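You operate a simulated robot arm through the tools that you are given. There is no shell and no other tool. Be economical: measure what you need, move in short steps, check, and stop when the job is done.

You run a simulated two-armed robot. Do the job below in one go: nothing can be reset, and whatever is moved stays where it is left.

JOB
Open the cupboard door beside the top shelf, fetch the setting card and set it on the inside of the rack cupboard and shut the shelf again. Then take the M4 tub from the top of the feeder stand and leave it in the grey bowl. Then press the yellow button two times. Then take the white cartridge and put it on the top of the crate lid. Then stack the carton labelled "valve" from the grey bench top on top of the carton marked "sensor". Then fetch the solenoid valve from the grey bench top and set it on the top of the plate of the trial machine. Then put the bin three on the yellow bench top away on the second shelf from the bottom of the parts rack. Then put the job card from the top of the long bench on the brown bench top. Then open the blue-banded bench drawer, put the corner bracket on the top of the long bench away in the inside of the blue-banded bench drawer, then shut the drawer. Do these in the order given. Set down upright: setting card, tub, white cartridge, solenoid valve, job card.
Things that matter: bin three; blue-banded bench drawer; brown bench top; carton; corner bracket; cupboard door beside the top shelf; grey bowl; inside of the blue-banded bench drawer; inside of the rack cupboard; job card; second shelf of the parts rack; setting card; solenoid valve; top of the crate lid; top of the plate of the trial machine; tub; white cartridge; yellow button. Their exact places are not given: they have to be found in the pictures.

The check looks at the end state, three seconds after you hand in, the way a careful person would. Anything else that was tipped, shoved, dropped, spilled or broken makes it a failure. A push-on lid holds only when it is set on centred and level and pressed home; a screw cap is set on level and turned clockwise until tight.

ROBOT AND FRAMES
Two 7-joint arms with two-finger parallel grippers on one trunk, on a base that drives. Base frame: it is fixed to the floor where the robot stands at the start and does not move with it; the origin is under the middle of the robot, x ahead of it, y to its left, z up. Units: mm, rad, N and s.
The left shoulder is at the start at [20, 113, 1472], the right one opposite. With the tool pointing down near the work surface each hand reaches from about 100 to 300 mm from the robot's upright axis, wherever it stands, measured 20 degrees to its own side. Places, roughly: bin three [-5500, 2250, 750]; blue-banded bench drawer [-200, -800, 600]; brown bench top [-3300, 0, 700]; carton [-4750, 4000, 750]; corner bracket (4x4x3 cm) [-3100, 3700, 800]; cupboard door beside the top shelf [700, -100, 1700]; grey bowl (20x20x9 cm) [-4400, 500, 400]; inside of the blue-banded bench drawer [-200, -900, 600]; inside of the rack cupboard [1000, 0, 1600]; job card [-3500, 2750, 750]; second shelf of the parts rack [900, -300, 500]; setting card [-1500, 1250, 500]; solenoid valve [-5000, 3500, 750]; top of the crate lid [-4300, 500, 400]; top of the plate of the trial machine [-2600, 2400, 800]; tub [-1500, 1000, 500]; white cartridge [-2500, 2750, 750]; yellow button [-2700, 1900, 800]. Payload 1.57 kg a hand.
The tool frame of a hand sits at the grasp point between the pads (the TCP): z along the fingers, y along the line on which they close. The tips reach 30 mm beyond it. Largest opening 80 mm; finger width 17, thickness 12; the body of the gripper, 40 by 82 mm, starts 80 mm behind the TCP.
Orientation is that of the tool frame in the base frame, as a unit quaternion [x, y, z, w]. With the fingers straight down and closing along the base's y, the tool's x points along the base's -x, its y along +y and its z along -z.

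CONTROLS
- The arms move only by the tool step_arm. It takes "left_rows", "right_rows" or both (then of equal length, played together; a hand with none holds still); each is a list of rows, each a list of 3 entries, a list of its own where there are three numbers: the shift along the base's x, y, z in units of 20 mm (1.0 is 20 mm), then the turn, a rotation vector about the base's x, y, z in units of 4 degrees (1.0 is 4 degrees), then the opening, from 0 (shut) to 1 (fully open). In form: [[[x, y, z], [ax, ay, az], jaw], ...]. A call has 1 to 12 rows; each row shifts and turns the commanded pose from where the row before left it. A call with a number of a shift or a turn outside -1 to 1 is refused whole. Rows are played at 5 a second. More than 50 mm and 0.15 rad between two rows, or a gripper value outside its range, and nothing of the call is played. A pose out of reach is approached as far as the arm can. The call stops where the force on the tool passes 40 N (or 10 N more than at its start, if that is more) or the arm is blocked; 0.2 s more then pass. Each finger travels about 45 mm/s and halts on what it meets, pressing with about 33 N; the grip force reading is that of the motor and also rises with nothing between the fingers. The clock runs only during rows and for 0.2 s after the last one: add rows that do not move to give the fingers time. The reply holds the time, the measured pose of the TCP, the force on the tool along the base axes, the opening and the grip force, in the units named above and with some noise, with the torque about the TCP (base axes, N m) and any sound that the robot's microphone picked up.
- Cameras (640 x 400 px; columns grow to the right, rows downward): "scene" is now at [80.7, -47.7, 1589.2]; the picture's right is [-0.54, -0.84, 0.00], its down [-0.54, 0.35, -0.77] and it looks along [0.65, -0.41, -0.64] (base axes); focal length 214 px, centre (320, 200). "left" rides on the left gripper at [72, 7, -122] in its tool frame; the picture's right is [-0.09, 1.00, 0.00], its down [-0.84, -0.08, -0.54] and it looks along [-0.54, -0.05, 0.84] (tool axes); focal length 238 px, centre (320, 200). "right" rides on the right gripper at [72, -7, -122] in its tool frame; the picture's right is [0.09, 1.00, 0.00], its down [-0.84, 0.08, -0.54] and it looks along [-0.54, 0.05, 0.84] (tool axes); focal length 238 px, centre (320, 200).
- camera(camera): a new picture of that camera. No time passes.
- raise_lower(by): slides the trunk up (or, below 0, down) by that many mm; the arms and the scene camera ride with it, the base frame stays. It gives what a move gives, with no picture.
- base_move(legs): drives the robot by 1 to 6 legs, each [ahead, left, turn to the left] in mm, mm and rad, along the robot's own axes; the way and the turn of a leg run together, so that a leg with both is an arc; at most 1500 mm and 3.142 rad a leg. The arms and the cameras ride along, it lands a little off, and it stops where it bumps. It gives what a move gives.
- turn_head(pan, tilt): turns the head with the scene camera to pan (to the left, within 1.396 rad either way) and tilt (down, from -0.506 to 1.204), counted from straight ahead of the robot. It gives what a move gives.
- locate(camera, pixels): for up to 12 pixels [column, row] of the newest picture of that camera ("zoom" is the newest enlarged one), the place [x, y, z] in the base frame of the surface seen there, good to about 3 mm. No time passes.
- close_up(camera, box): a new picture of the part [left, top, right, bottom] of that camera's present view, enlarged. No time passes.
- hand_in(): hands the job in; it is judged then, once.

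Work in short steps. Measure before you move; look again where a grasp or a placing could have gone wrong, and mend it. You have 357 turns and 306 pictures in all, those below and enlarged ones among them. Open the grippers and draw the arms clear of the work before you hand the job in, unless the task says otherwise; then end with one line.

The tools are called after "Emit:" as name(argument=value, ...) on one line, values as JSON. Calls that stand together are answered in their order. step_arm: Moves the arms, as the interface text tells. Its arguments: {"type":"object","properties":{"left_rows":{"type":"array","items":{"type":"array"}},"right_rows":{"type":"array","items":{"type":"array"}}},"required":[]} The other tools are called the same way: raise_lower (by) slides the trunk up or down; base_move (legs) drives the base; turn_head (pan, tilt) turns the head that bears the scene camera; camera (camera) takes a picture; locate (camera, pixels) gives the place of the surface under pixels of a picture; close_up (camera, box) takes an enlarged picture of a part of a camera's view; hand_in () hands the job in.

At the start:

```text
clock: 0.0
left_tool_pos: [457.1, -73.2, 1149.3]
left_orientation: [0.0, 1.0, 0.0, -0.001]
left_force: [0.0, -0.2, -0.1]
left_wrist_torque: [-0.02, 0.01, -0.03]
left_width: 80.1
left_finger_force: 0.1
right_tool_pos: [225.1, -331.3, 1000.4]
right_orientation: [0.0, 1.0, 0.001, -0.001]
right_force: [0.3, -0.3, -0.1]
right_wrist_torque: [0.01, -0.02, 0.02]
right_width: 79.7
right_finger_force: 0.0
trunk travel left (down, up): [-525.0, 45.0]
robot x, y, heading: [-0.9, 3.2, 0.0]
head pan, tilt: [-0.567, 0.7]
```

scene: 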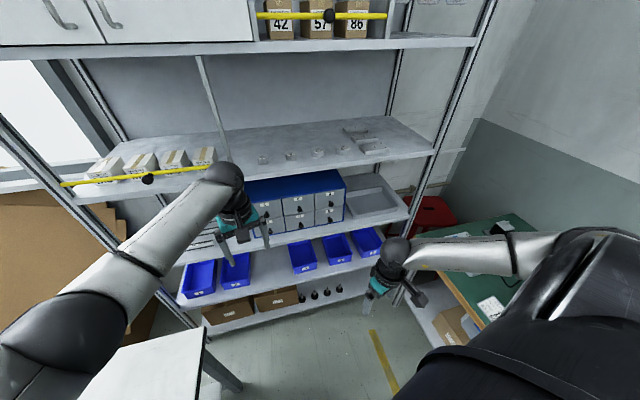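
right: 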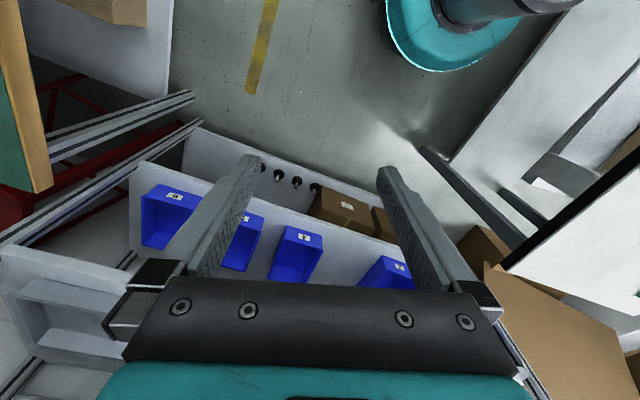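
left: 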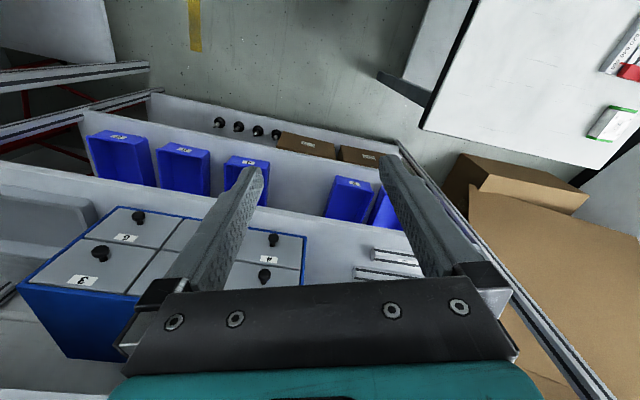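

I see the parts rack ahead with cupboard doors at upper left of the scene picture (~(40,20) and (110,15)). I'll turn the head up to look at the cupboard.

Emit:
turn_head(pan=0.0, tilt=0.0)

Emit:
camera(camera="scene")

```text
clock: 1.1
left_tool_pos: [456.6, -74.4, 1149.6]
left_orientation: [0.0, 1.0, 0.0, 0.001]
left_force: [0.3, 0.2, 0.2]
left_wrist_torque: [-0.02, 0.01, -0.01]
left_width: 80.1
left_finger_force: 0.0
right_tool_pos: [225.8, -330.8, 1000.3]
right_orientation: [0.001, 1.0, 0.0, 0.0]
right_force: [0.3, 0.2, 0.2]
right_wrist_torque: [0.02, 0.03, -0.01]
right_width: 80.1
right_finger_force: 0.1
trunk travel left (down, up): [-525.0, 45.0]
robot x, y, heading: [-2.3, -2.4, -0.0]
head pan, tilt: [0.0, 0.0]
```

```text
302 pictures are left
```

scene: 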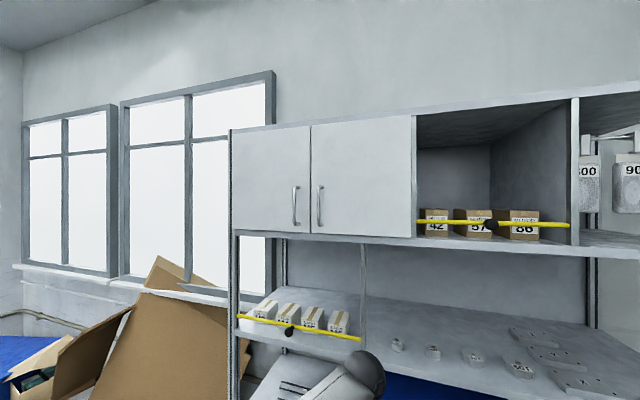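

The cupboard has two doors with handles at (295,206) and (320,206). I'll measure corners and handles.

Emit:
locate(camera="scene", pixels=[[234, 132], [309, 128], [312, 128], [415, 117], [414, 234], [312, 232], [236, 228], [295, 206], [321, 206], [319, 188], [321, 225], [500, 180]])

Emit:
close_up(camera="scene", box=[220, 110, 430, 245])

```text
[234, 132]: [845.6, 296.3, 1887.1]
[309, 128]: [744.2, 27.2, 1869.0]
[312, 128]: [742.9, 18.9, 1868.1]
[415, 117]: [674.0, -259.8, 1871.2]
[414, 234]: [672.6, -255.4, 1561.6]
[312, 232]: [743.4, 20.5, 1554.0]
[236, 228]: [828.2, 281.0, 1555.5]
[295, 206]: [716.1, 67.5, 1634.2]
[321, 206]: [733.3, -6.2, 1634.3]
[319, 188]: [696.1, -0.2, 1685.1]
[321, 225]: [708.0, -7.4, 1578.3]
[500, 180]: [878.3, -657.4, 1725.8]
```

```text
2.96 times, centred on (325, 178) of scene
```

zoom: 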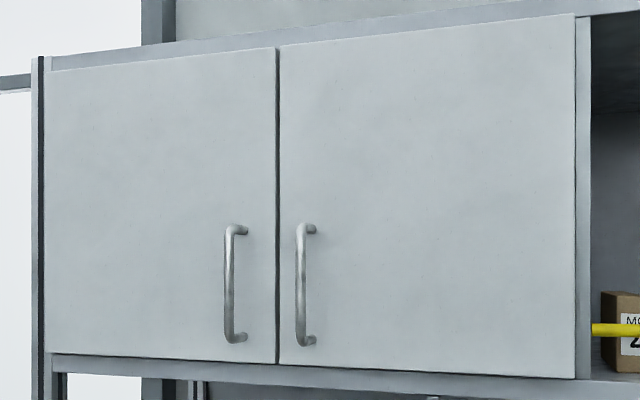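

The right-hand door (hinge at right, y≈-257) is beside the open top shelf; the rack is turned about -14°. I'll measure the right handle finely in the zoom.

Emit:
locate(camera="zoom", pixels=[[300, 250], [300, 285], [300, 315], [312, 229], [270, 285], [330, 285], [560, 285], [574, 30], [574, 370], [228, 285]])

Emit:
step_arm(left_rows=[[[-1, 1, 0], [0, 0, 0], 1], [[-1, 1, 0], [0, 0, 0], 1], [[-1, 1, 0], [0, 0, 0], 1], [[-1, 1, 0], [0, 0, 0], 1], [[-1, 1, 0], [0, 0, 0], 1], [[-1, 1, 0], [0, 0, 0], 1], [[-1, 1, 0], [0, 0, 0], 1], [[-1, 1, 0], [0, 0, 0], 1], [[-1, 1, 0], [0, 0, 0], 1], [[-1, 1, 0], [0, 0, 0], 1], [[0, 1, 0], [0, 0, 0], 1], [[0, 1, 0], [0, 0, 0], 1]], right_rows=[[[0.5, 0, 1], [0, -1, 0], 1], [[0.5, 0, 1], [0, -1, 0], 1], [[0.5, 0, 1], [0, -1, 0], 1], [[0.5, 0, 1], [0, -1, 0], 1], [[0.5, 0, 1], [0, -1, 0], 1], [[0.5, 0, 1], [0, -1, 0], 1], [[0.5, 0, 1], [0, -1, 0], 1], [[0.5, 0, 1], [0, -1, 0], 1], [[0.5, 0, 1], [0, -1, 0], 1], [[0.5, 0, 1], [0, -1, 0], 1], [[0.5, 0, 1], [0, -1, 0], 1], [[0.5, 0, 1], [0, -1, 0], 1]])

```text
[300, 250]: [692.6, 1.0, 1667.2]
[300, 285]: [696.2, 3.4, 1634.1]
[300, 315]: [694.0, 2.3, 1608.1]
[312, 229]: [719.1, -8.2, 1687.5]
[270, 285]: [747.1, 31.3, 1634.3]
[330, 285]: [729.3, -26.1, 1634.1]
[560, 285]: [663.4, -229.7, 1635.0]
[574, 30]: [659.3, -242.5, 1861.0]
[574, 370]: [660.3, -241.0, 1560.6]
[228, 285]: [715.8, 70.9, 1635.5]
```

```text
clock: 3.7
left_tool_pos: [254.9, 166.0, 1150.9]
left_orientation: [0.001, 1.0, 0.0, 0.001]
left_force: [-0.6, -0.6, 0.0]
left_wrist_torque: [-0.03, 0.0, -0.01]
left_width: 80.0
left_finger_force: 0.0
right_tool_pos: [346.5, -330.7, 1240.8]
right_orientation: [0.0, 0.913, -0.001, 0.407]
right_force: [0.2, 0.0, -0.3]
right_wrist_torque: [-0.01, -0.03, 0.01]
right_width: 79.9
right_finger_force: 0.0
trunk travel left (down, up): [-525.0, 45.0]
robot x, y, heading: [-2.7, -2.4, 0.001]
head pan, tilt: [0.0, 0.0]
```

Rack yaw is about -17.8°; handle bar centre ≈(699,1,1634). Continue to pitch the right hand forward and raise it.

Emit:
step_arm(right_rows=[[[0.3, 0.5, 1], [0, -1, 0], 1], [[0.3, 0.5, 1], [0, -1, 0], 1], [[0.3, 0.5, 1], [0, -1, 0], 1], [[0.3, 0.5, 1], [0, -1, 0], 1], [[0.3, 0.5, 1], [0, -1, 0], 1], [[0.3, 0.5, 1], [0, -1, 0], 1], [[0.3, 0.5, 1], [0, -1, 0], 1], [[0.3, 0.5, 1], [0, -1, 0], 1], [[0.3, 0.5, 1], [0, -1, 0], 1], [[0.3, 0.5, 1], [0, -1, 0], 1], [[0.3, 0.5, 1], [0, -0.5, 0], 1], [[0.3, 0.5, 1], [0, 0, -1], 1]])

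Emit:
step_arm(right_rows=[[[0, 1, 1], [0, 0, -1], 1], [[0, 1, 1], [0, 0, -1], 1], [[0, 1, 1], [0, 0, -1], 1], [[0, 1, 1], [0, 0, -0.5], 1], [[0, 1, 1], [0, 0, 0], 1], [[0, 1, 1], [0, 0, 0], 1], [[0.3, 1, 1], [0, 0, 0], 1], [[0.3, 1, 0.65], [0, 0, 0], 1], [[0.3, 1, 0], [0, 0, 0], 1], [[0.3, 1, 0], [0, 0, 0], 1], [[0.3, 1, 0], [0, 0, 0], 1], [[0.3, 1, 0], [0, 0, 0], 1]])

Emit:
camera(camera="scene")

Emit:
camera(camera="right")

```text
clock: 6.3
left_tool_pos: [256.3, 167.0, 1149.6]
left_orientation: [0.001, 1.0, 0.0, 0.0]
left_force: [-0.1, -0.2, 0.3]
left_wrist_torque: [0.0, 0.02, 0.0]
left_width: 80.1
left_finger_force: 0.1
right_tool_pos: [432.8, -288.9, 1515.6]
right_orientation: [0.024, 0.708, -0.024, 0.705]
right_force: [1.2, -0.2, -0.4]
right_wrist_torque: [0.02, 0.02, -0.03]
right_width: 79.9
right_finger_force: 0.1
right hand out of reach, approached as far as the arm can: row 2, 3, 4, 5, 6, 7, 8, 9, 10, 11, 12
trunk travel left (down, up): [-525.0, 45.0]
robot x, y, heading: [-1.1, 0.1, 0.002]
head pan, tilt: [0.0, 0.0]
```

```text
clock: 8.9
left_tool_pos: [255.9, 166.4, 1150.2]
left_orientation: [0.0, 1.0, -0.001, 0.001]
left_force: [0.4, 0.4, 0.2]
left_wrist_torque: [-0.03, 0.0, -0.01]
left_width: 79.9
left_finger_force: 0.0
right_tool_pos: [474.7, -51.5, 1668.6]
right_orientation: [0.11, 0.699, -0.111, 0.698]
right_force: [0.2, 0.3, -0.8]
right_wrist_torque: [0.01, 0.01, -0.03]
right_width: 80.2
right_finger_force: 0.1
right hand out of reach, approached as far as the arm can: row 1
trunk travel left (down, up): [-525.0, 45.0]
robot x, y, heading: [0.9, 0.1, 0.001]
head pan, tilt: [0.0, 0.0]
```

```text
300 pictures are left
```

scene: 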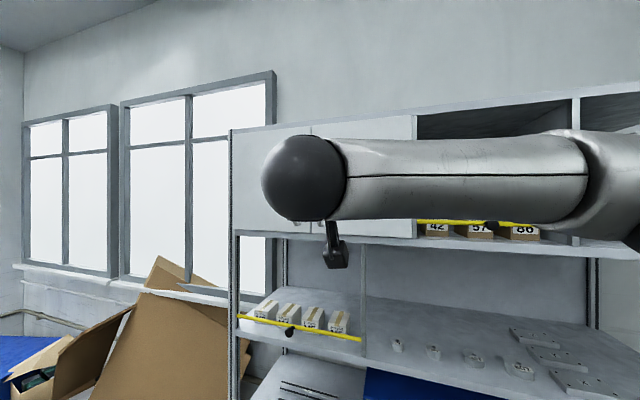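

```text
299 pictures are left
```

right: 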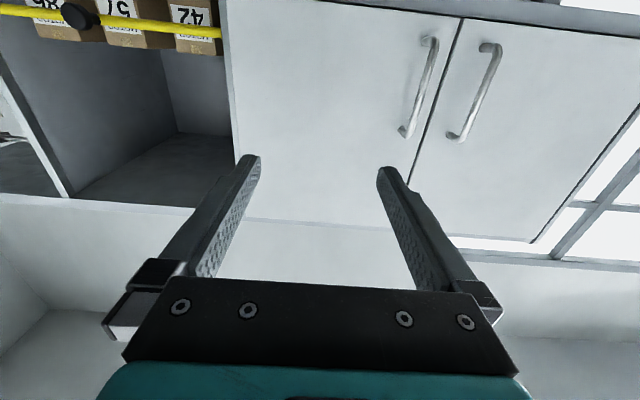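

The hand is level and faces the door; both handles visible in the wrist view at (420,85) and (475,90). Before driving ahead I check the floor/tables near the base.

Emit:
turn_head(pan=0.5, tilt=1.0)

Emit:
camera(camera="scene")

```text
clock: 10.1
left_tool_pos: [257.1, 166.3, 1150.1]
left_orientation: [0.0, 1.0, 0.0, 0.0]
left_force: [1.1, 0.0, 0.0]
left_wrist_torque: [0.0, -0.04, 0.03]
left_width: 80.1
left_finger_force: 0.0
right_tool_pos: [473.3, -52.4, 1669.0]
right_orientation: [0.111, 0.699, -0.112, 0.698]
right_force: [0.0, -0.6, -0.6]
right_wrist_torque: [-0.01, -0.01, 0.02]
right_width: 79.9
right_finger_force: 0.0
trunk travel left (down, up): [-525.0, 45.0]
robot x, y, heading: [-1.6, -1.0, -0.003]
head pan, tilt: [0.499, 1.0]
```

```text
298 pictures are left
```

scene: 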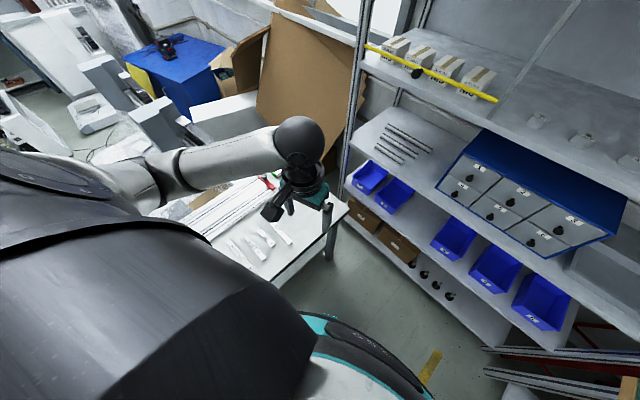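

The left table's corner is near (345,208) and the rack's bottom edge near (450,320); measuring both plus the base rim.

Emit:
locate(camera="scene", pixels=[[347, 210], [270, 278], [240, 255], [430, 378], [370, 335], [310, 315], [480, 330], [345, 215], [345, 190], [450, 300], [328, 258]])

```text
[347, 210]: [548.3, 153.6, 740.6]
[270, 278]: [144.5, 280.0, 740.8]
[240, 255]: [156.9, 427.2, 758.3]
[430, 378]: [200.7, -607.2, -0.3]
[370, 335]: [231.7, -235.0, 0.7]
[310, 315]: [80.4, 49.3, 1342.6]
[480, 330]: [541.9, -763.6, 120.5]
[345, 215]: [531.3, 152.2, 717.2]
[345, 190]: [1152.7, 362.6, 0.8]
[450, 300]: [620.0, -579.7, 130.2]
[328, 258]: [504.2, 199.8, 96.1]
```

The table's edge runs parallel to the rack normal, 310 mm from the axis. I shift the hand to its pre-grasp offset and then drive along the rack normal (162 ahead, -51).

Emit:
step_arm(right_rows=[[[-0.3, 1, -0.25], [0, 0, 0], 1], [[-0.3, 1, -0.25], [0, 0, 0], 1], [[-0.3, 1, -0.25], [0, 0, 0], 1], [[-0.3, 1, -0.25], [0, 0, 0], 1], [[-0.3, 1, -0.25], [0, 0, 0], 1], [[-0.3, 1, -0.25], [0, 0, 0], 1], [[-0.2, 0.8, -0.25], [0, 0, 0], 1]])

Emit:
base_move(legs=[[162, -51, 0]])

Emit:
camera(camera="right")

```text
clock: 11.7
left_tool_pos: [256.4, 166.9, 1149.8]
left_orientation: [0.0, 1.0, 0.001, 0.0]
left_force: [-0.1, 0.4, 1.0]
left_wrist_torque: [-0.04, -0.05, 0.01]
left_width: 80.1
left_finger_force: 0.2
right_tool_pos: [436.1, 81.2, 1636.0]
right_orientation: [0.115, 0.699, -0.111, 0.697]
right_force: [-0.7, 0.5, -0.4]
right_wrist_torque: [0.0, -0.02, 0.01]
right_width: 80.2
right_finger_force: 0.1
trunk travel left (down, up): [-525.0, 45.0]
robot x, y, heading: [1.9, -2.0, -0.005]
head pan, tilt: [0.499, 1.0]
```

```text
clock: 13.2
left_tool_pos: [419.3, 115.3, 1150.5]
left_orientation: [0.001, 1.0, 0.0, 0.0]
left_force: [-0.1, -0.5, -0.4]
left_wrist_torque: [0.01, 0.06, -0.01]
left_width: 80.1
left_finger_force: 0.0
right_tool_pos: [599.7, 31.1, 1635.3]
right_orientation: [0.115, 0.698, -0.113, 0.697]
right_force: [0.4, -1.1, 0.2]
right_wrist_torque: [-0.01, 0.0, 0.02]
right_width: 80.0
right_finger_force: 0.0
trunk travel left (down, up): [-525.0, 45.0]
robot x, y, heading: [164.2, -49.7, -0.0]
head pan, tilt: [0.499, 1.0]
```

```text
297 pictures are left
```

right: 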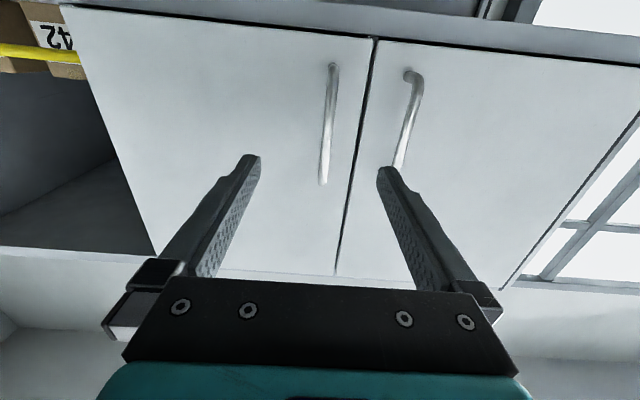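

The right handle bar sits centred between the fingers at (325,130). I advance along the rack normal with half-open jaws, then cage it.

Emit:
step_arm(right_rows=[[[0, 0, 0], [0, 0, 0], 0.6], [[0.92, -0.29, 0], [0, 0, 0], 0.6], [[0.92, -0.29, 0], [0, 0, 0], 0.6], [[0.92, -0.29, 0], [0, 0, 0], 0.6], [[0.92, -0.29, 0], [0, 0, 0], 0.6], [[0.92, -0.29, 0], [0, 0, 0], 0.6], [[0, 0, 0], [0, 0, 0], 0.6]])

Emit:
camera(camera="right")

```text
clock: 14.8
left_tool_pos: [419.4, 114.2, 1150.5]
left_orientation: [0.0, 1.0, 0.0, 0.0]
left_force: [0.3, 0.8, 0.0]
left_wrist_torque: [0.02, 0.01, -0.01]
left_width: 80.1
left_finger_force: 0.1
right_tool_pos: [688.8, 2.8, 1635.3]
right_orientation: [0.114, 0.698, -0.111, 0.698]
right_force: [0.0, 0.3, 0.3]
right_wrist_torque: [0.03, -0.01, -0.02]
right_width: 48.2
right_finger_force: 0.1
trunk travel left (down, up): [-525.0, 45.0]
robot x, y, heading: [160.5, -51.4, -0.0]
head pan, tilt: [0.499, 1.0]
```

```text
296 pictures are left
```

right: 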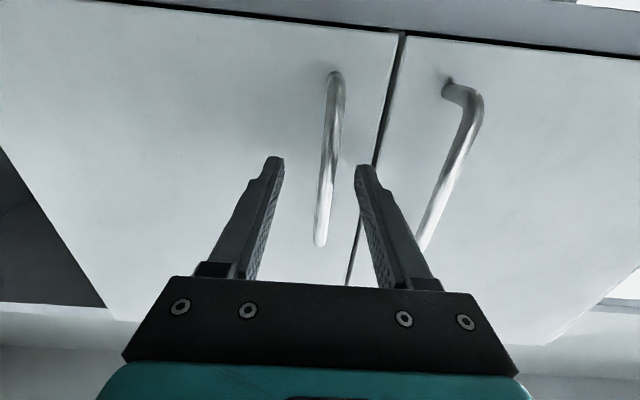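

The bar is between the fingers at (328,160). I grip it and swing the first ~28° along the door's arc about the hinge near (659,-243).

Emit:
step_arm(right_rows=[[[0, 0, 0], [0, 0, 0], 0.1], [[0, 0, 0], [0, 0, 0], 0.1], [[0, 0, 0], [0, 0, 0], 0.1], [[-0.861, 0.074, 0], [0, 0, 1], 0.1], [[-0.864, 0.014, 0], [0, 0, 1], 0.1], [[-0.863, -0.047, 0], [0, 0, 1], 0.1], [[-0.857, -0.107, 0], [0, 0, 1], 0.1], [[-0.848, -0.166, 0], [0, 0, 1], 0.1], [[-0.834, -0.225, 0], [0, 0, 1], 0.1], [[-0.816, -0.283, 0], [0, 0, 1], 0.1]])

Emit:
camera(camera="right")

```text
clock: 17.0
left_tool_pos: [416.8, 117.4, 1149.8]
left_orientation: [0.001, 1.0, -0.001, 0.0]
left_force: [-0.4, -0.8, -0.5]
left_wrist_torque: [-0.02, -0.03, -0.02]
left_width: 80.1
left_finger_force: 0.1
right_tool_pos: [574.4, -14.2, 1631.3]
right_orientation: [-0.055, 0.71, 0.053, 0.7]
right_force: [-5.1, 16.0, 4.3]
right_wrist_torque: [0.07, 0.14, 0.2]
right_width: 23.1
right_finger_force: 8.6
trunk travel left (down, up): [-525.0, 45.0]
robot x, y, heading: [162.3, -51.8, 0.003]
head pan, tilt: [0.499, 1.0]
```

```text
295 pictures are left
```

right: 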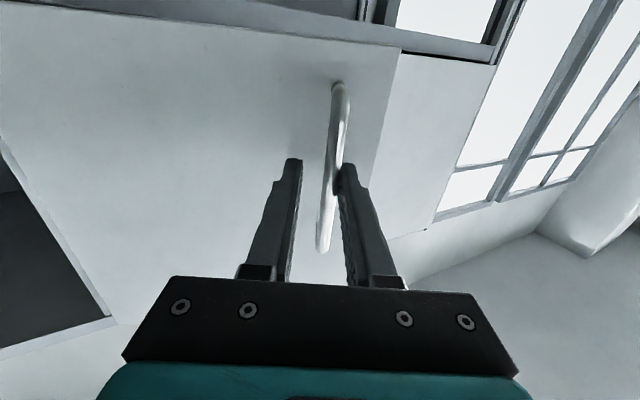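

The door swung open ~28°, with the bar riding against the +y finger; I shift the hand about 6 mm that way and continue the arc.

Emit:
step_arm(right_rows=[[[-0.05, 0.3, 0], [0, 0, 0], 0.1], [[0, 0.1, 0], [0, 0, 0], 0.1], [[-0.795, -0.339, 0], [0, 0, 1], 0.1], [[-0.769, -0.394, 0], [0, 0, 1], 0.1], [[-0.74, -0.446, 0], [0, 0, 1], 0.1], [[-0.707, -0.497, 0], [0, 0, 1], 0.1], [[-0.671, -0.545, 0], [0, 0, 1], 0.1], [[-0.63, -0.59, 0], [0, 0, 1], 0.1]])

Emit:
camera(camera="right")

```text
clock: 18.8
left_tool_pos: [417.9, 113.9, 1148.3]
left_orientation: [-0.001, 1.0, 0.0, 0.0]
left_force: [0.2, 0.7, 0.2]
left_wrist_torque: [0.03, 0.01, -0.01]
left_width: 80.0
left_finger_force: 0.0
right_tool_pos: [493.1, -57.2, 1638.9]
right_orientation: [-0.207, 0.684, 0.206, 0.669]
right_force: [-1.6, -0.2, -24.9]
right_wrist_torque: [-0.35, 0.17, -0.04]
right_width: 9.7
right_finger_force: 27.9
right hand out of reach, approached as far as the arm can: row 7, 8
trunk travel left (down, up): [-525.0, 45.0]
robot x, y, heading: [162.0, -51.4, 0.0]
head pan, tilt: [0.499, 1.0]
```

```text
294 pictures are left
```

right: 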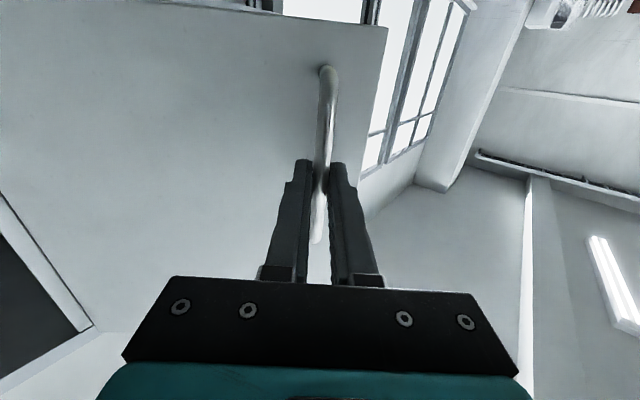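

Door is ~50° open and firmly gripped, arm near its limit. I release and back the right hand off along its own axis, then push the inside with the left hand.

Emit:
step_arm(right_rows=[[[0, 0, 0], [0, 0, 0], 0.5], [[0, 0, 0], [0, 0, 0], 0.7], [[0, 0, 0], [0, 0, 0], 0.7], [[-0.8, -0.5, 0], [0, 0, 0], 0.7], [[-0.8, -0.5, 0], [0, 0, 0], 0.7], [[-0.8, -0.5, 0], [0, 0, 0], 0.7], [[-0.8, -0.5, 0], [0, 0, -1], 0.7], [[0, -1, -0.5], [0, 0, -1], 0.7], [[0, -1, -0.5], [0, 0, -1], 0.7], [[0, -1, -0.5], [0, 0, -1], 0.7], [[0, -1, -0.5], [0, 0, -1], 0.7], [[0, -1, -0.5], [0, 0, -1], 0.7]])

Emit:
camera(camera="right")

```text
clock: 21.4
left_tool_pos: [418.9, 114.6, 1149.7]
left_orientation: [0.0, 1.0, 0.0, 0.0]
left_force: [0.3, 0.1, -0.1]
left_wrist_torque: [-0.03, -0.02, 0.02]
left_width: 80.2
left_finger_force: 0.0
right_tool_pos: [469.2, -188.1, 1685.8]
right_orientation: [-0.057, 0.706, 0.06, 0.703]
right_force: [-0.2, -0.4, 0.6]
right_wrist_torque: [-0.01, 0.04, -0.01]
right_width: 55.9
right_finger_force: 0.1
right hand out of reach, approached as far as the arm can: row 4, 5, 6, 7, 8, 9, 10, 11, 12
trunk travel left (down, up): [-525.0, 45.0]
robot x, y, heading: [165.6, -50.3, -0.005]
head pan, tilt: [0.499, 1.0]
```

```text
293 pictures are left
```

right: 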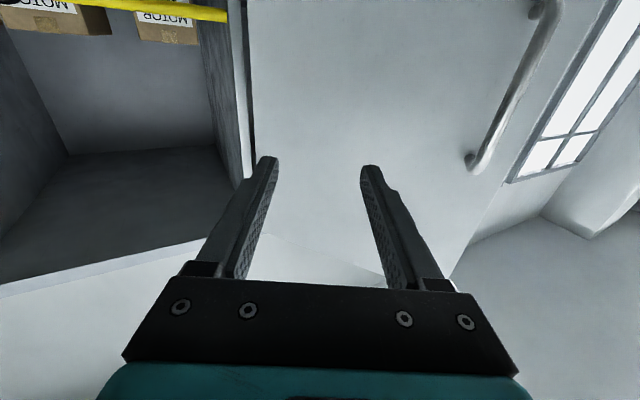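

The hand is free on the outside of the door. I drive back 120 mm, so that the right arm clears the door, and look.

Emit:
base_move(legs=[[-120, 30, 0]])

Emit:
turn_head(pan=-0.1, tilt=0.1)

Emit:
camera(camera="scene")

```text
clock: 22.7
left_tool_pos: [299.8, 144.8, 1149.8]
left_orientation: [0.0, 1.0, 0.0, 0.0]
left_force: [0.2, -0.1, 0.3]
left_wrist_torque: [-0.02, -0.03, -0.01]
left_width: 79.9
left_finger_force: 0.1
right_tool_pos: [349.1, -157.4, 1684.8]
right_orientation: [-0.059, 0.706, 0.062, 0.703]
right_force: [0.6, -0.2, -0.6]
right_wrist_torque: [-0.05, 0.02, -0.02]
right_width: 55.9
right_finger_force: 0.1
trunk travel left (down, up): [-525.0, 45.0]
robot x, y, heading: [44.8, -21.6, -0.003]
head pan, tilt: [0.499, 1.0]
```

```text
clock: 23.9
left_tool_pos: [300.7, 144.3, 1149.2]
left_orientation: [0.0, 1.0, 0.0, 0.001]
left_force: [0.2, 0.7, 0.4]
left_wrist_torque: [0.0, 0.01, 0.01]
left_width: 79.9
left_finger_force: 0.0
right_tool_pos: [350.7, -157.3, 1685.4]
right_orientation: [-0.059, 0.706, 0.061, 0.703]
right_force: [0.1, -0.1, -0.4]
right_wrist_torque: [-0.02, -0.01, 0.0]
right_width: 56.0
right_finger_force: 0.2
trunk travel left (down, up): [-525.0, 45.0]
robot x, y, heading: [46.6, -21.4, 0.003]
head pan, tilt: [-0.099, 0.099]
```

```text
292 pictures are left
```

scene: 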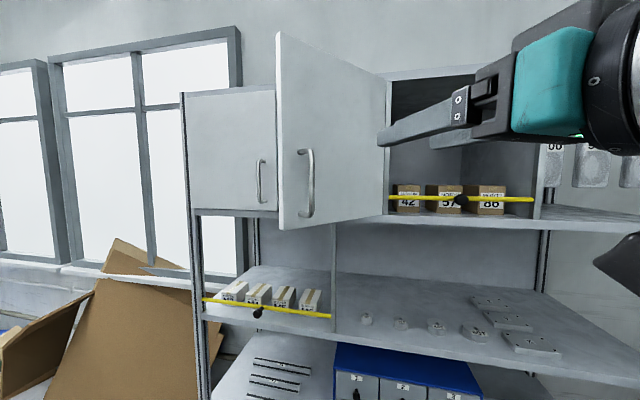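

Door is about 50° open with free edge near (280,130). I now swing the left hand up and pointing forward, while lowering the right hand back to tool-down.

Emit:
step_arm(left_rows=[[[0, 0, 1], [0, -1, 0], 0], [[0, 0, 1], [0, -1, 0], 0], [[0, 0, 1], [0, -1, 0], 0], [[0, 0, 1], [0, -1, 0], 0], [[0, 0, 1], [0, -1, 0], 0], [[0, 0, 1], [0, -1, 0], 0], [[0, 0, 1], [0, -1, 0], 0], [[0, 0, 1], [0, -1, 0], 0], [[0, 0, 1], [0, -1, 0], 0], [[0, 0, 1], [0, -1, 0], 0], [[0, 0, 1], [0, -1, 0], 0], [[0, 0, 1], [0, -1, 0], 0]], right_rows=[[[0, -1, -1], [0, 0, 0], 1], [[0, -1, -1], [0, 0, 0], 1], [[0, -1, -1], [0, 1, 0], 1], [[0, -1, -1], [0, 1, 0], 1], [[0, -0.5, -1], [0, 1, 0], 1], [[0, 0, -1], [0, 1, 0], 1], [[0, 0, -1], [0, 1, 0], 1], [[0, 0, -1], [0, 1, 0], 1], [[0, 0, -1], [0, 1, 0], 1], [[0, 0, -1], [0, 1, 0], 1], [[0, 0, -1], [0, 1, 0], 1], [[0, 0, -1], [0, 1, 0], 1]])

Emit:
step_arm(left_rows=[[[0, 0, 1], [0, -1, 0], 0], [[0, 0, 1], [0, -1, 0], 0], [[0, 0, 1], [0, -1, 0], 0], [[0, 0, 1], [0, -1, 0], 0], [[0, 0, 1], [0, -1, 0], 0], [[0, 0, 1], [0, -1, 0], 0], [[0, 0, 1], [0, -1, 0], 0], [[0, 0, 1], [0, -1, 0], 0], [[0, 0, 1], [0, -1, 0], 0], [[0, 0, 1], [0, -1, 0], 0], [[0, 0, 1], [0, -0.5, 0], 0], [[0, 0, 1], [0, 0, 0], 0]], right_rows=[[[0, 0, -1], [0, 1, 0], 1], [[0, 0, -1], [0, 1, 0], 1], [[0, 0, -1], [0, 1, 0], 1], [[0, 0, -1], [0, 1, 0], 1], [[0, 0, -1], [0, 1, 0], 1], [[0, 0, -1], [0, 1, 0], 1], [[0, 0, -1], [0, 1, 0], 1], [[0, 0, -1], [0, 1, 0], 1], [[0, 0, -1], [0, 1, 0], 1], [[0, 0, -1], [0, 1, 0], 1], [[0, 0, -1], [0, 1, 0], 1], [[0, 0, -1], [0, 1, 0], 1]])

Emit:
camera(camera="scene")

```text
clock: 26.5
left_tool_pos: [443.1, 131.6, 1377.5]
left_orientation: [0.0, 0.913, -0.001, 0.407]
left_force: [-0.1, 0.2, 0.5]
left_wrist_torque: [0.0, 0.03, 0.02]
left_width: 0.1
left_finger_force: 20.8
left hand out of reach, approached as far as the arm can: row 2, 3, 4, 5, 6, 7, 8, 9, 10, 11, 12
right_tool_pos: [368.9, -254.7, 1487.2]
right_orientation: [-0.035, 0.905, 0.078, 0.417]
right_force: [0.2, -0.1, 0.1]
right_wrist_torque: [-0.03, -0.01, -0.03]
right_width: 80.0
right_finger_force: 0.1
right hand out of reach, approached as far as the arm can: row 1, 2, 7, 8, 10
trunk travel left (down, up): [-525.0, 45.0]
robot x, y, heading: [47.8, -20.9, -0.0]
head pan, tilt: [-0.099, 0.099]
```

```text
clock: 29.1
left_tool_pos: [465.1, 128.6, 1626.2]
left_orientation: [0.001, 0.707, 0.0, 0.707]
left_force: [-0.3, -0.3, -0.4]
left_wrist_torque: [0.02, 0.03, -0.01]
left_width: 0.2
left_finger_force: 21.9
left hand out of reach, approached as far as the arm can: row 1, 2, 3, 4, 6
right_tool_pos: [369.7, -255.4, 1243.4]
right_orientation: [0.0, 0.996, 0.085, 0.015]
right_force: [0.2, 0.0, 0.6]
right_wrist_torque: [-0.02, -0.01, -0.02]
right_width: 79.9
right_finger_force: 0.1
trunk travel left (down, up): [-525.0, 45.0]
robot x, y, heading: [44.0, -21.7, -0.003]
head pan, tilt: [-0.099, 0.099]
```

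```text
291 pictures are left
```

scene: 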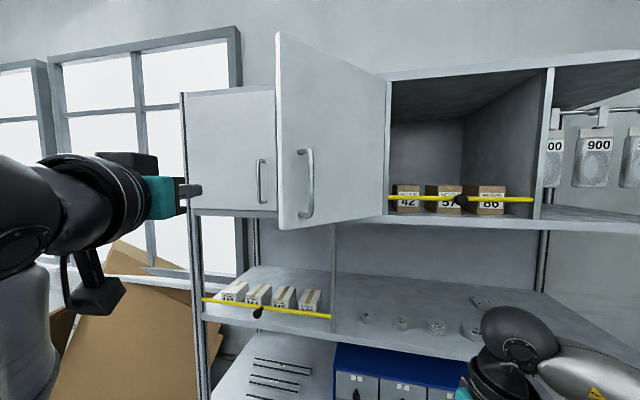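

The left hand points forward at (465,129,1626). I measure the door's free edge at (279,130) before sweeping.

Emit:
locate(camera="scene", pixels=[[282, 100], [282, 180], [282, 225], [384, 170], [308, 180]])

```text
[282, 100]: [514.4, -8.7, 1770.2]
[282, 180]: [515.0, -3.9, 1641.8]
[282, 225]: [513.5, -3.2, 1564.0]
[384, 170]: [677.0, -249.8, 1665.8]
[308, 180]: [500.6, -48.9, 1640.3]
```

Door edge at (514,-5). Move the left hand 80 mm ahead, then sweep right to push the door's inner face open.

Emit:
step_arm(left_rows=[[[1, 0, 0], [0, 0, 0], 0], [[1, 0, 0], [0, 0, 0], 0], [[1, 0, 0], [0, 0, 0], 0], [[1, 0, 0], [0, 0, 0], 0], [[0, -1, 0], [0, 0, 0], 0], [[0, -1, 0], [0, 0, 0], 0], [[0, -1, 0], [0, 0, 0], 0], [[0, -1, 0], [0, 0, 0], 0], [[0, -1, 0], [0, 0, 0], 0], [[0, -1, 0], [0, 0, 0], 0], [[0, -1, 0], [0, 0, 0], 0], [[0, -1, 0], [0, 0, 0], 0]])

Emit:
step_arm(left_rows=[[[-0.2, -1, 0], [0, 0, -0.5], 0], [[-0.2, -1, 0], [0, 0, -0.5], 0], [[-0.2, -1, 0], [0, 0, -0.5], 0], [[-0.2, -1, 0], [0, 0, -0.5], 0], [[-0.2, -1, 0], [0, 0, -0.5], 0], [[-0.2, -1, 0], [0, 0, -0.5], 0], [[-0.2, -1, 0], [0, 0, -0.5], 0], [[-0.2, -0.5, 0], [0, 0, -0.5], 0]])

Emit:
camera(camera="scene")

```text
clock: 31.4
left_tool_pos: [544.1, 18.3, 1626.9]
left_orientation: [-0.021, 0.707, 0.011, 0.706]
left_force: [-15.8, 28.6, -3.9]
left_wrist_torque: [0.3, 0.1, -0.79]
left_width: 0.0
left_finger_force: 21.1
right_tool_pos: [368.2, -249.8, 1246.9]
right_orientation: [-0.001, 0.996, 0.083, 0.017]
right_force: [-0.3, -0.1, 0.9]
right_wrist_torque: [0.03, 0.03, -0.03]
right_width: 79.9
right_finger_force: 0.1
trunk travel left (down, up): [-525.0, 45.0]
robot x, y, heading: [43.7, -16.0, 0.002]
head pan, tilt: [-0.099, 0.099]
stopped in row 11 (left hand): the force on the tool passed its limit at 47 N (the readings are from after the stop); the commanded pose is now the measured one
```

```text
clock: 31.8
left_tool_pos: [541.9, 14.9, 1628.4]
left_orientation: [-0.022, 0.708, 0.01, 0.706]
left_force: [-17.4, 29.0, -3.1]
left_wrist_torque: [0.27, 0.08, -0.86]
left_width: 0.2
left_finger_force: 21.5
right_tool_pos: [367.3, -248.5, 1246.7]
right_orientation: [-0.002, 0.996, 0.082, 0.017]
right_force: [0.4, -0.8, -0.3]
right_wrist_torque: [0.04, 0.0, 0.0]
right_width: 80.0
right_finger_force: 0.1
trunk travel left (down, up): [-525.0, 45.0]
robot x, y, heading: [40.4, -19.8, 0.007]
head pan, tilt: [-0.099, 0.099]
stopped in row 1 (left hand): the force on the tool passed its limit at 52 N (the readings are from after the stop); the commanded pose is now the measured one
```

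```text
290 pictures are left
```

scene: 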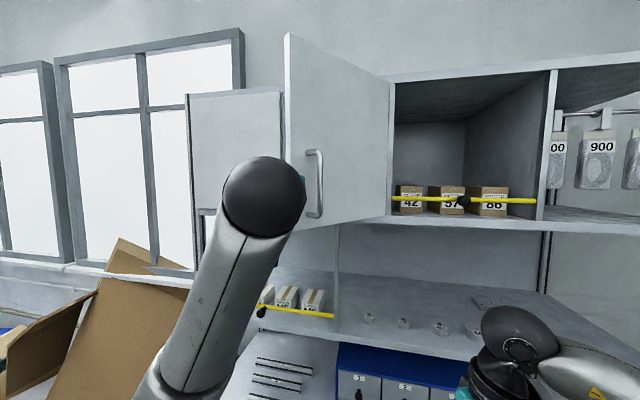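

Force along the door plane shows I'm butting its end face. I back off left, yaw the hand ~40° right, go behind the edge, and push along the door's normal.

Emit:
step_arm(left_rows=[[[0, 1, 0], [0, 0, 0], 0], [[0, 1, 0], [0, 0, 0], 0], [[0.3, 0, 0], [0, 0, -1], 0], [[0.3, 0, 0], [0, 0, -1], 0], [[0.3, 0, 0], [0, 0, -1], 0], [[0.3, 0, 0], [0, 0, -1], 0], [[0.3, 0, 0], [0, 0, -1], 0], [[0.3, 0, 0], [0, 0, -1], 0], [[0.3, 0, 0], [0, 0, -1], 0], [[0.3, 0, 0], [0, 0, -1], 0], [[0.3, 0, 0], [0, 0, -1], 0], [[0.3, 0, 0], [0, 0, -1], 0]])

Emit:
step_arm(left_rows=[[[0, -1, 0], [0, 0, 0], 0], [[0, -1, 0], [0, 0, 0], 0], [[0, -0.5, 0], [0, 0, 0], 0], [[-0.8, -0.5, 0], [0, 0, 0], 0], [[-0.8, -0.5, 0], [0, 0, 0], 0], [[-0.8, -0.5, 0], [0, 0, 0], 0], [[-0.8, -0.5, 0], [0, 0, 0], 0]])

Emit:
camera(camera="left")

```text
clock: 34.4
left_tool_pos: [605.7, 43.6, 1626.4]
left_orientation: [0.23, 0.671, -0.235, 0.665]
left_force: [-0.2, 0.6, -0.4]
left_wrist_torque: [-0.03, -0.04, -0.01]
left_width: 0.0
left_finger_force: 21.2
right_tool_pos: [369.3, -253.9, 1245.2]
right_orientation: [-0.002, 0.996, 0.085, 0.015]
right_force: [0.2, 0.2, 0.2]
right_wrist_torque: [0.0, -0.01, 0.0]
right_width: 79.9
right_finger_force: 0.0
trunk travel left (down, up): [-525.0, 45.0]
robot x, y, heading: [41.5, -21.9, 0.008]
head pan, tilt: [-0.099, 0.099]
```

```text
clock: 36.0
left_tool_pos: [541.8, -47.6, 1627.4]
left_orientation: [0.23, 0.671, -0.235, 0.664]
left_force: [-0.2, 0.6, 0.3]
left_wrist_torque: [0.01, -0.01, -0.01]
left_width: 0.3
left_finger_force: 21.5
right_tool_pos: [368.6, -255.2, 1246.5]
right_orientation: [-0.001, 0.996, 0.084, 0.015]
right_force: [0.5, -0.7, 1.1]
right_wrist_torque: [-0.01, 0.0, 0.02]
right_width: 79.9
right_finger_force: 0.0
trunk travel left (down, up): [-525.0, 45.0]
robot x, y, heading: [41.3, -19.7, 0.003]
head pan, tilt: [-0.099, 0.099]
```

```text
289 pictures are left
```

left: 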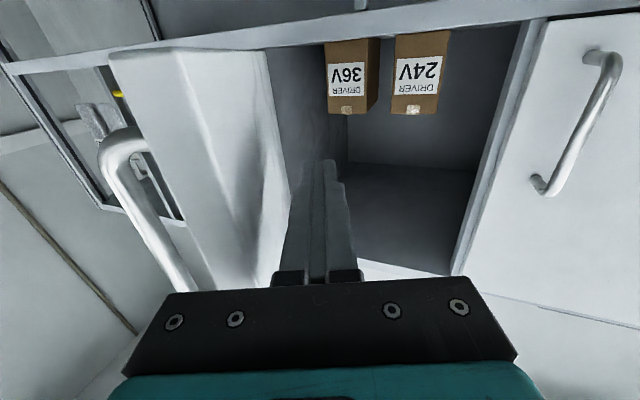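

The door moved; inside I see two "DRIVER" boxes at the back. Continue pushing the arc another ~33°.

Emit:
step_arm(left_rows=[[[-0.75, -0.45, 0], [0, 0, 0.4], 0], [[-0.7, -0.55, 0], [0, 0, 0.4], 0], [[-0.65, -0.65, 0], [0, 0, 0.4], 0], [[-0.6, -0.7, 0], [0, 0, 0.4], 0], [[-0.55, -0.75, 0], [0, 0, 0.4], 0], [[-0.5, -0.8, 0], [0, 0, 0.4], 0], [[-0.45, -0.85, 0], [0, 0, 0.4], 0], [[-0.35, -0.9, 0], [0, 0, 0.4], 0]])

Emit:
camera(camera="scene")

```text
clock: 37.8
left_tool_pos: [449.2, -161.9, 1626.0]
left_orientation: [0.155, 0.692, -0.159, 0.687]
left_force: [0.4, -1.0, -0.1]
left_wrist_torque: [-0.01, 0.02, 0.0]
left_width: 0.0
left_finger_force: 21.2
right_tool_pos: [369.7, -254.4, 1245.8]
right_orientation: [-0.001, 0.996, 0.085, 0.016]
right_force: [-0.3, -0.3, -0.2]
right_wrist_torque: [0.02, -0.01, -0.02]
right_width: 80.1
right_finger_force: 0.1
trunk travel left (down, up): [-525.0, 45.0]
robot x, y, heading: [40.4, -21.7, 0.004]
head pan, tilt: [-0.099, 0.099]
```

```text
288 pictures are left
```

scene: 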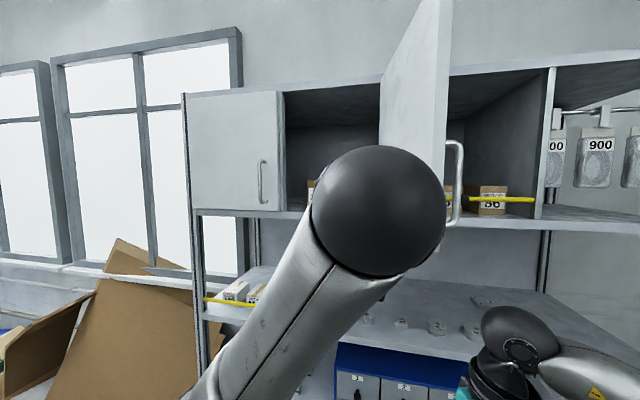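

Door is ~95° open. I withdraw the left hand to the left, then lower it back to tool-down.

Emit:
step_arm(left_rows=[[[0, 1, 0], [0, 0, 0.5], 0], [[0, 1, 0], [0, 0, 0.5], 0], [[0, 1, 0], [0, 0, 0.5], 0], [[0, 1, 0], [0, 0, 0.5], 0], [[0, 1, 0], [0, 0, 1], 0], [[0, 1, 0], [0, 0, 1], 0], [[0, 1, 0], [0, 0, 1], 0], [[0, 1, 0], [0, 0, 1], 0], [[0, 1, 0], [0, 0, 0.5], 0], [[0, 1, 0], [0, 0, 0], 0], [[0, 1, 0], [0, 0, 0], 0], [[0, 1, 0], [0, 0, 0], 0]])

Emit:
step_arm(left_rows=[[[0, 0.5, -1], [0, 1, 0], 1], [[0, 0.5, -1], [0, 1, 0], 1], [[0, 0.5, -1], [0, 1, 0], 1], [[0, 0.5, -1], [0, 1, 0], 1], [[0, 0.5, -1], [0, 1, 0], 1], [[0, 0.5, -1], [0, 1, 0], 1], [[0, 0, -1], [0, 1, 0], 1], [[0, 0, -1], [0, 1, 0], 1], [[0, 0, -1], [0, 1, 0], 1], [[0, 0, -1], [0, 1, 0], 1], [[0, 0, -1], [0, 1, 0], 1], [[0, 0, -1], [0, 1, 0], 1]])

Emit:
step_arm(left_rows=[[[-0.5, 0, -1], [0, 1, 0], 1], [[-0.5, 0, -1], [0, 1, 0], 1], [[-0.5, 0, -1], [0, 1, 0], 1], [[-0.5, 0, -1], [0, 1, 0], 1], [[-0.5, 0, -1], [0, 1, 0], 1], [[-0.5, 0, -1], [0, 1, 0], 1], [[-0.5, 0, -1], [0, 1, 0], 1], [[-0.5, 0, -1], [0, 1, 0], 1], [[-0.5, 0, -1], [0, 1, 0], 1], [[-0.5, 0, -1], [0, 1, 0], 1], [[-0.5, 0, -1], [0, 0.5, 0], 1], [[-0.5, 0, 0], [0, 0, 0], 1]])

Emit:
turn_head(pan=1.35, tilt=0.5)

Emit:
camera(camera="scene")

```text
clock: 40.4
left_tool_pos: [449.2, 80.4, 1626.1]
left_orientation: [-0.005, 0.709, -0.001, 0.705]
left_force: [-0.6, -0.4, -0.5]
left_wrist_torque: [-0.03, 0.0, 0.01]
left_width: 0.0
left_finger_force: 21.6
right_tool_pos: [369.3, -252.8, 1245.5]
right_orientation: [0.0, 0.996, 0.084, 0.017]
right_force: [0.1, 0.4, -0.4]
right_wrist_torque: [0.0, -0.03, -0.02]
right_width: 79.7
right_finger_force: 0.1
trunk travel left (down, up): [-525.0, 45.0]
robot x, y, heading: [42.3, -20.8, 0.009]
head pan, tilt: [-0.099, 0.099]
```

```text
clock: 42.7
left_tool_pos: [507.9, 173.5, 1437.7]
left_orientation: [-0.021, 0.882, 0.029, 0.47]
left_force: [0.5, 0.0, 0.2]
left_wrist_torque: [-0.01, 0.0, 0.0]
left_width: 80.0
left_finger_force: 0.1
left hand out of reach, approached as far as the arm can: row 2, 3, 4, 5, 6, 7, 8, 9, 10
right_tool_pos: [370.3, -254.3, 1245.3]
right_orientation: [-0.002, 0.996, 0.085, 0.015]
right_force: [0.5, 0.1, -0.6]
right_wrist_torque: [-0.03, 0.03, -0.03]
right_width: 79.9
right_finger_force: 0.1
trunk travel left (down, up): [-525.0, 45.0]
robot x, y, heading: [43.8, -19.2, 0.01]
head pan, tilt: [-0.099, 0.099]
stopped in row 11 (left hand): the arm was blocked; the commanded pose is now the measured one
```

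```text
clock: 45.2
left_tool_pos: [439.9, 276.9, 1206.4]
left_orientation: [-0.04, 0.985, 0.093, 0.139]
left_force: [0.4, 0.5, -0.7]
left_wrist_torque: [-0.01, 0.06, -0.01]
left_width: 79.6
left_finger_force: 0.0
left hand out of reach, approached as far as the arm can: row 1, 2, 3, 4, 5, 6, 7, 8, 10
right_tool_pos: [370.1, -253.8, 1245.1]
right_orientation: [-0.003, 0.996, 0.084, 0.016]
right_force: [-0.2, -0.2, 0.0]
right_wrist_torque: [0.01, 0.01, -0.01]
right_width: 80.0
right_finger_force: 0.0
trunk travel left (down, up): [-525.0, 45.0]
robot x, y, heading: [42.7, -19.5, -0.001]
head pan, tilt: [-0.099, 0.099]
stopped in row 12 (left hand): the arm was blocked; the commanded pose is now the measured one
```

```text
clock: 46.8
left_tool_pos: [440.2, 276.2, 1205.2]
left_orientation: [-0.04, 0.985, 0.092, 0.137]
left_force: [-0.1, 0.5, 0.2]
left_wrist_torque: [-0.02, 0.01, 0.04]
left_width: 80.2
left_finger_force: 0.0
right_tool_pos: [369.6, -253.8, 1244.8]
right_orientation: [0.0, 0.996, 0.084, 0.016]
right_force: [0.9, 0.6, 0.2]
right_wrist_torque: [0.01, -0.04, 0.04]
right_width: 79.9
right_finger_force: 0.1
trunk travel left (down, up): [-525.0, 45.0]
robot x, y, heading: [42.9, -17.6, 0.005]
head pan, tilt: [1.349, 0.499]
```

```text
287 pictures are left
```

scene: 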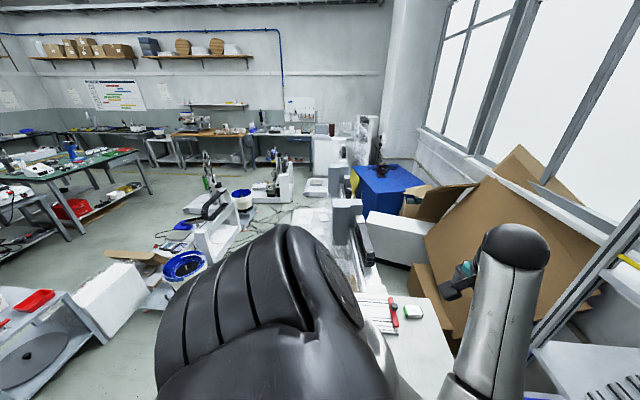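

Workshop layout is visible: vibratory feeders near (185,265). I back straight out 700 mm, then turn left to face the feeder stand and look.

Emit:
base_move(legs=[[-700, 0, 0], [0, 0, 2.2]])

Emit:
turn_head(pan=0.0, tilt=0.5)

Emit:
camera(camera="scene")

```text
clock: 56.0
left_tool_pos: [-1139.1, 85.5, 1206.3]
left_orientation: [0.91, -0.381, -0.163, 0.026]
left_force: [0.0, -0.3, 0.0]
left_wrist_torque: [-0.02, -0.03, -0.02]
left_width: 79.7
left_finger_force: 0.1
right_tool_pos: [-688.5, 371.9, 1245.4]
right_orientation: [0.903, -0.42, -0.049, 0.07]
right_force: [0.4, 0.6, 0.8]
right_wrist_torque: [0.02, 0.0, -0.02]
right_width: 80.2
right_finger_force: 0.1
trunk travel left (down, up): [-525.0, 45.0]
robot x, y, heading: [-658.4, -25.3, 2.273]
head pan, tilt: [1.349, 0.499]
```

```text
clock: 57.5
left_tool_pos: [-1139.2, 87.5, 1206.4]
left_orientation: [0.909, -0.382, -0.165, 0.025]
left_force: [0.2, -0.7, 0.3]
left_wrist_torque: [0.02, -0.01, 0.02]
left_width: 80.2
left_finger_force: 0.0
right_tool_pos: [-688.8, 372.6, 1243.9]
right_orientation: [0.903, -0.42, -0.05, 0.07]
right_force: [-0.2, -0.3, -0.6]
right_wrist_torque: [-0.03, 0.03, 0.04]
right_width: 79.9
right_finger_force: 0.1
trunk travel left (down, up): [-525.0, 45.0]
robot x, y, heading: [-659.3, -24.6, 2.268]
head pan, tilt: [0.0, 0.499]
```

```text
286 pictures are left
```

scene: 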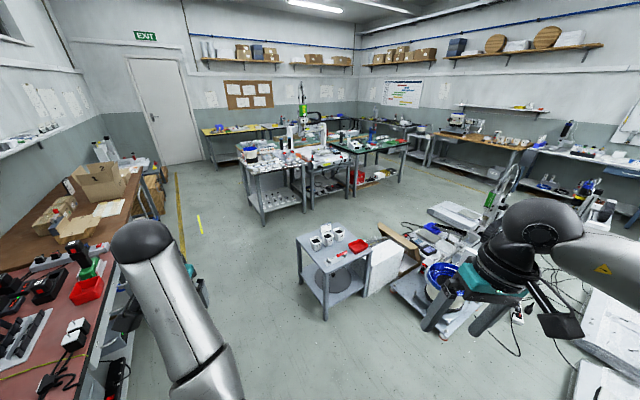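

The small stand at (335,255) carries white tubs, a red tray and a card. Close-up and measurement follow.

Emit:
close_up(camera="scene", box=[280, 220, 400, 325])

Emit:
locate(camera="scene", pixels=[[297, 239], [340, 229], [372, 250], [326, 270], [316, 242], [328, 238], [338, 233], [357, 245], [340, 254], [325, 318]])

```text
3.81 times, centred on (340, 272) of scene
```

zoom: 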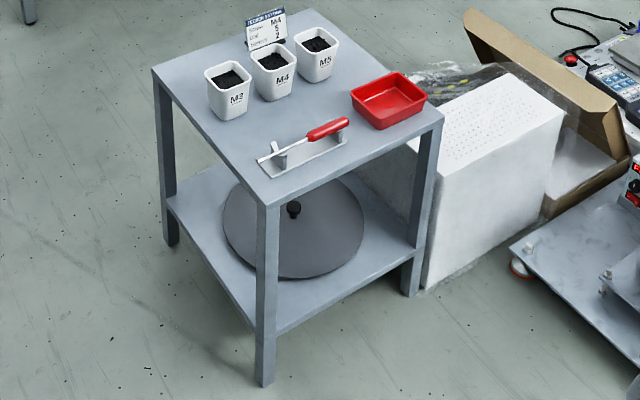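

```text
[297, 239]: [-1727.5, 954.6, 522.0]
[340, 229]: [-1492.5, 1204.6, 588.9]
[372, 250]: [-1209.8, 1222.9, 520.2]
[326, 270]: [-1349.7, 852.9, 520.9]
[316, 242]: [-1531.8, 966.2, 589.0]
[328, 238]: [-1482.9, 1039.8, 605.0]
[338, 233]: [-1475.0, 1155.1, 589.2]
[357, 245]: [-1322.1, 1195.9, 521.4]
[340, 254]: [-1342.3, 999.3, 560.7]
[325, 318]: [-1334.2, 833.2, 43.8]
```

The setting card stands behind the middle (M4) tub on the stand's far-left side, so I'll approach from that far side. Drive around to about (-1900,600) and turn to face the stand.

Emit:
base_move(legs=[[1276, 551, 0], [0, 0, -2.2]])

Emit:
turn_head(pan=0.5, tilt=0.8)

Emit:
camera(camera="scene")

```text
clock: 69.6
left_tool_pos: [-1501.7, 914.5, 1204.8]
left_orientation: [-0.061, 0.984, 0.096, 0.136]
left_force: [0.2, 0.1, -0.5]
left_wrist_torque: [0.02, -0.01, 0.01]
left_width: 79.9
left_finger_force: 0.1
right_tool_pos: [-1549.5, 382.6, 1244.1]
right_orientation: [-0.021, 0.996, 0.085, 0.014]
right_force: [0.5, -0.5, -0.1]
right_wrist_torque: [0.0, 0.03, 0.0]
right_width: 80.0
right_finger_force: 0.0
trunk travel left (down, up): [-525.0, 45.0]
robot x, y, heading: [-1884.6, 603.9, 0.047]
head pan, tilt: [0.0, 0.499]
```

```text
clock: 70.6
left_tool_pos: [-1500.7, 915.3, 1205.8]
left_orientation: [-0.061, 0.984, 0.096, 0.136]
left_force: [-0.7, -0.4, 0.5]
left_wrist_torque: [0.02, 0.03, 0.0]
left_width: 79.9
left_finger_force: 0.1
right_tool_pos: [-1550.1, 381.7, 1244.5]
right_orientation: [-0.022, 0.996, 0.085, 0.013]
right_force: [0.4, -0.4, -0.4]
right_wrist_torque: [0.01, 0.0, 0.02]
right_width: 80.2
right_finger_force: 0.0
trunk travel left (down, up): [-525.0, 45.0]
robot x, y, heading: [-1884.0, 600.5, 0.042]
head pan, tilt: [0.499, 0.799]
```

```text
284 pictures are left
```

scene: 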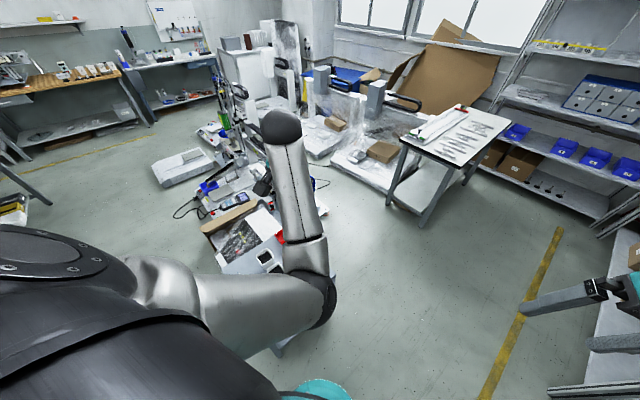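

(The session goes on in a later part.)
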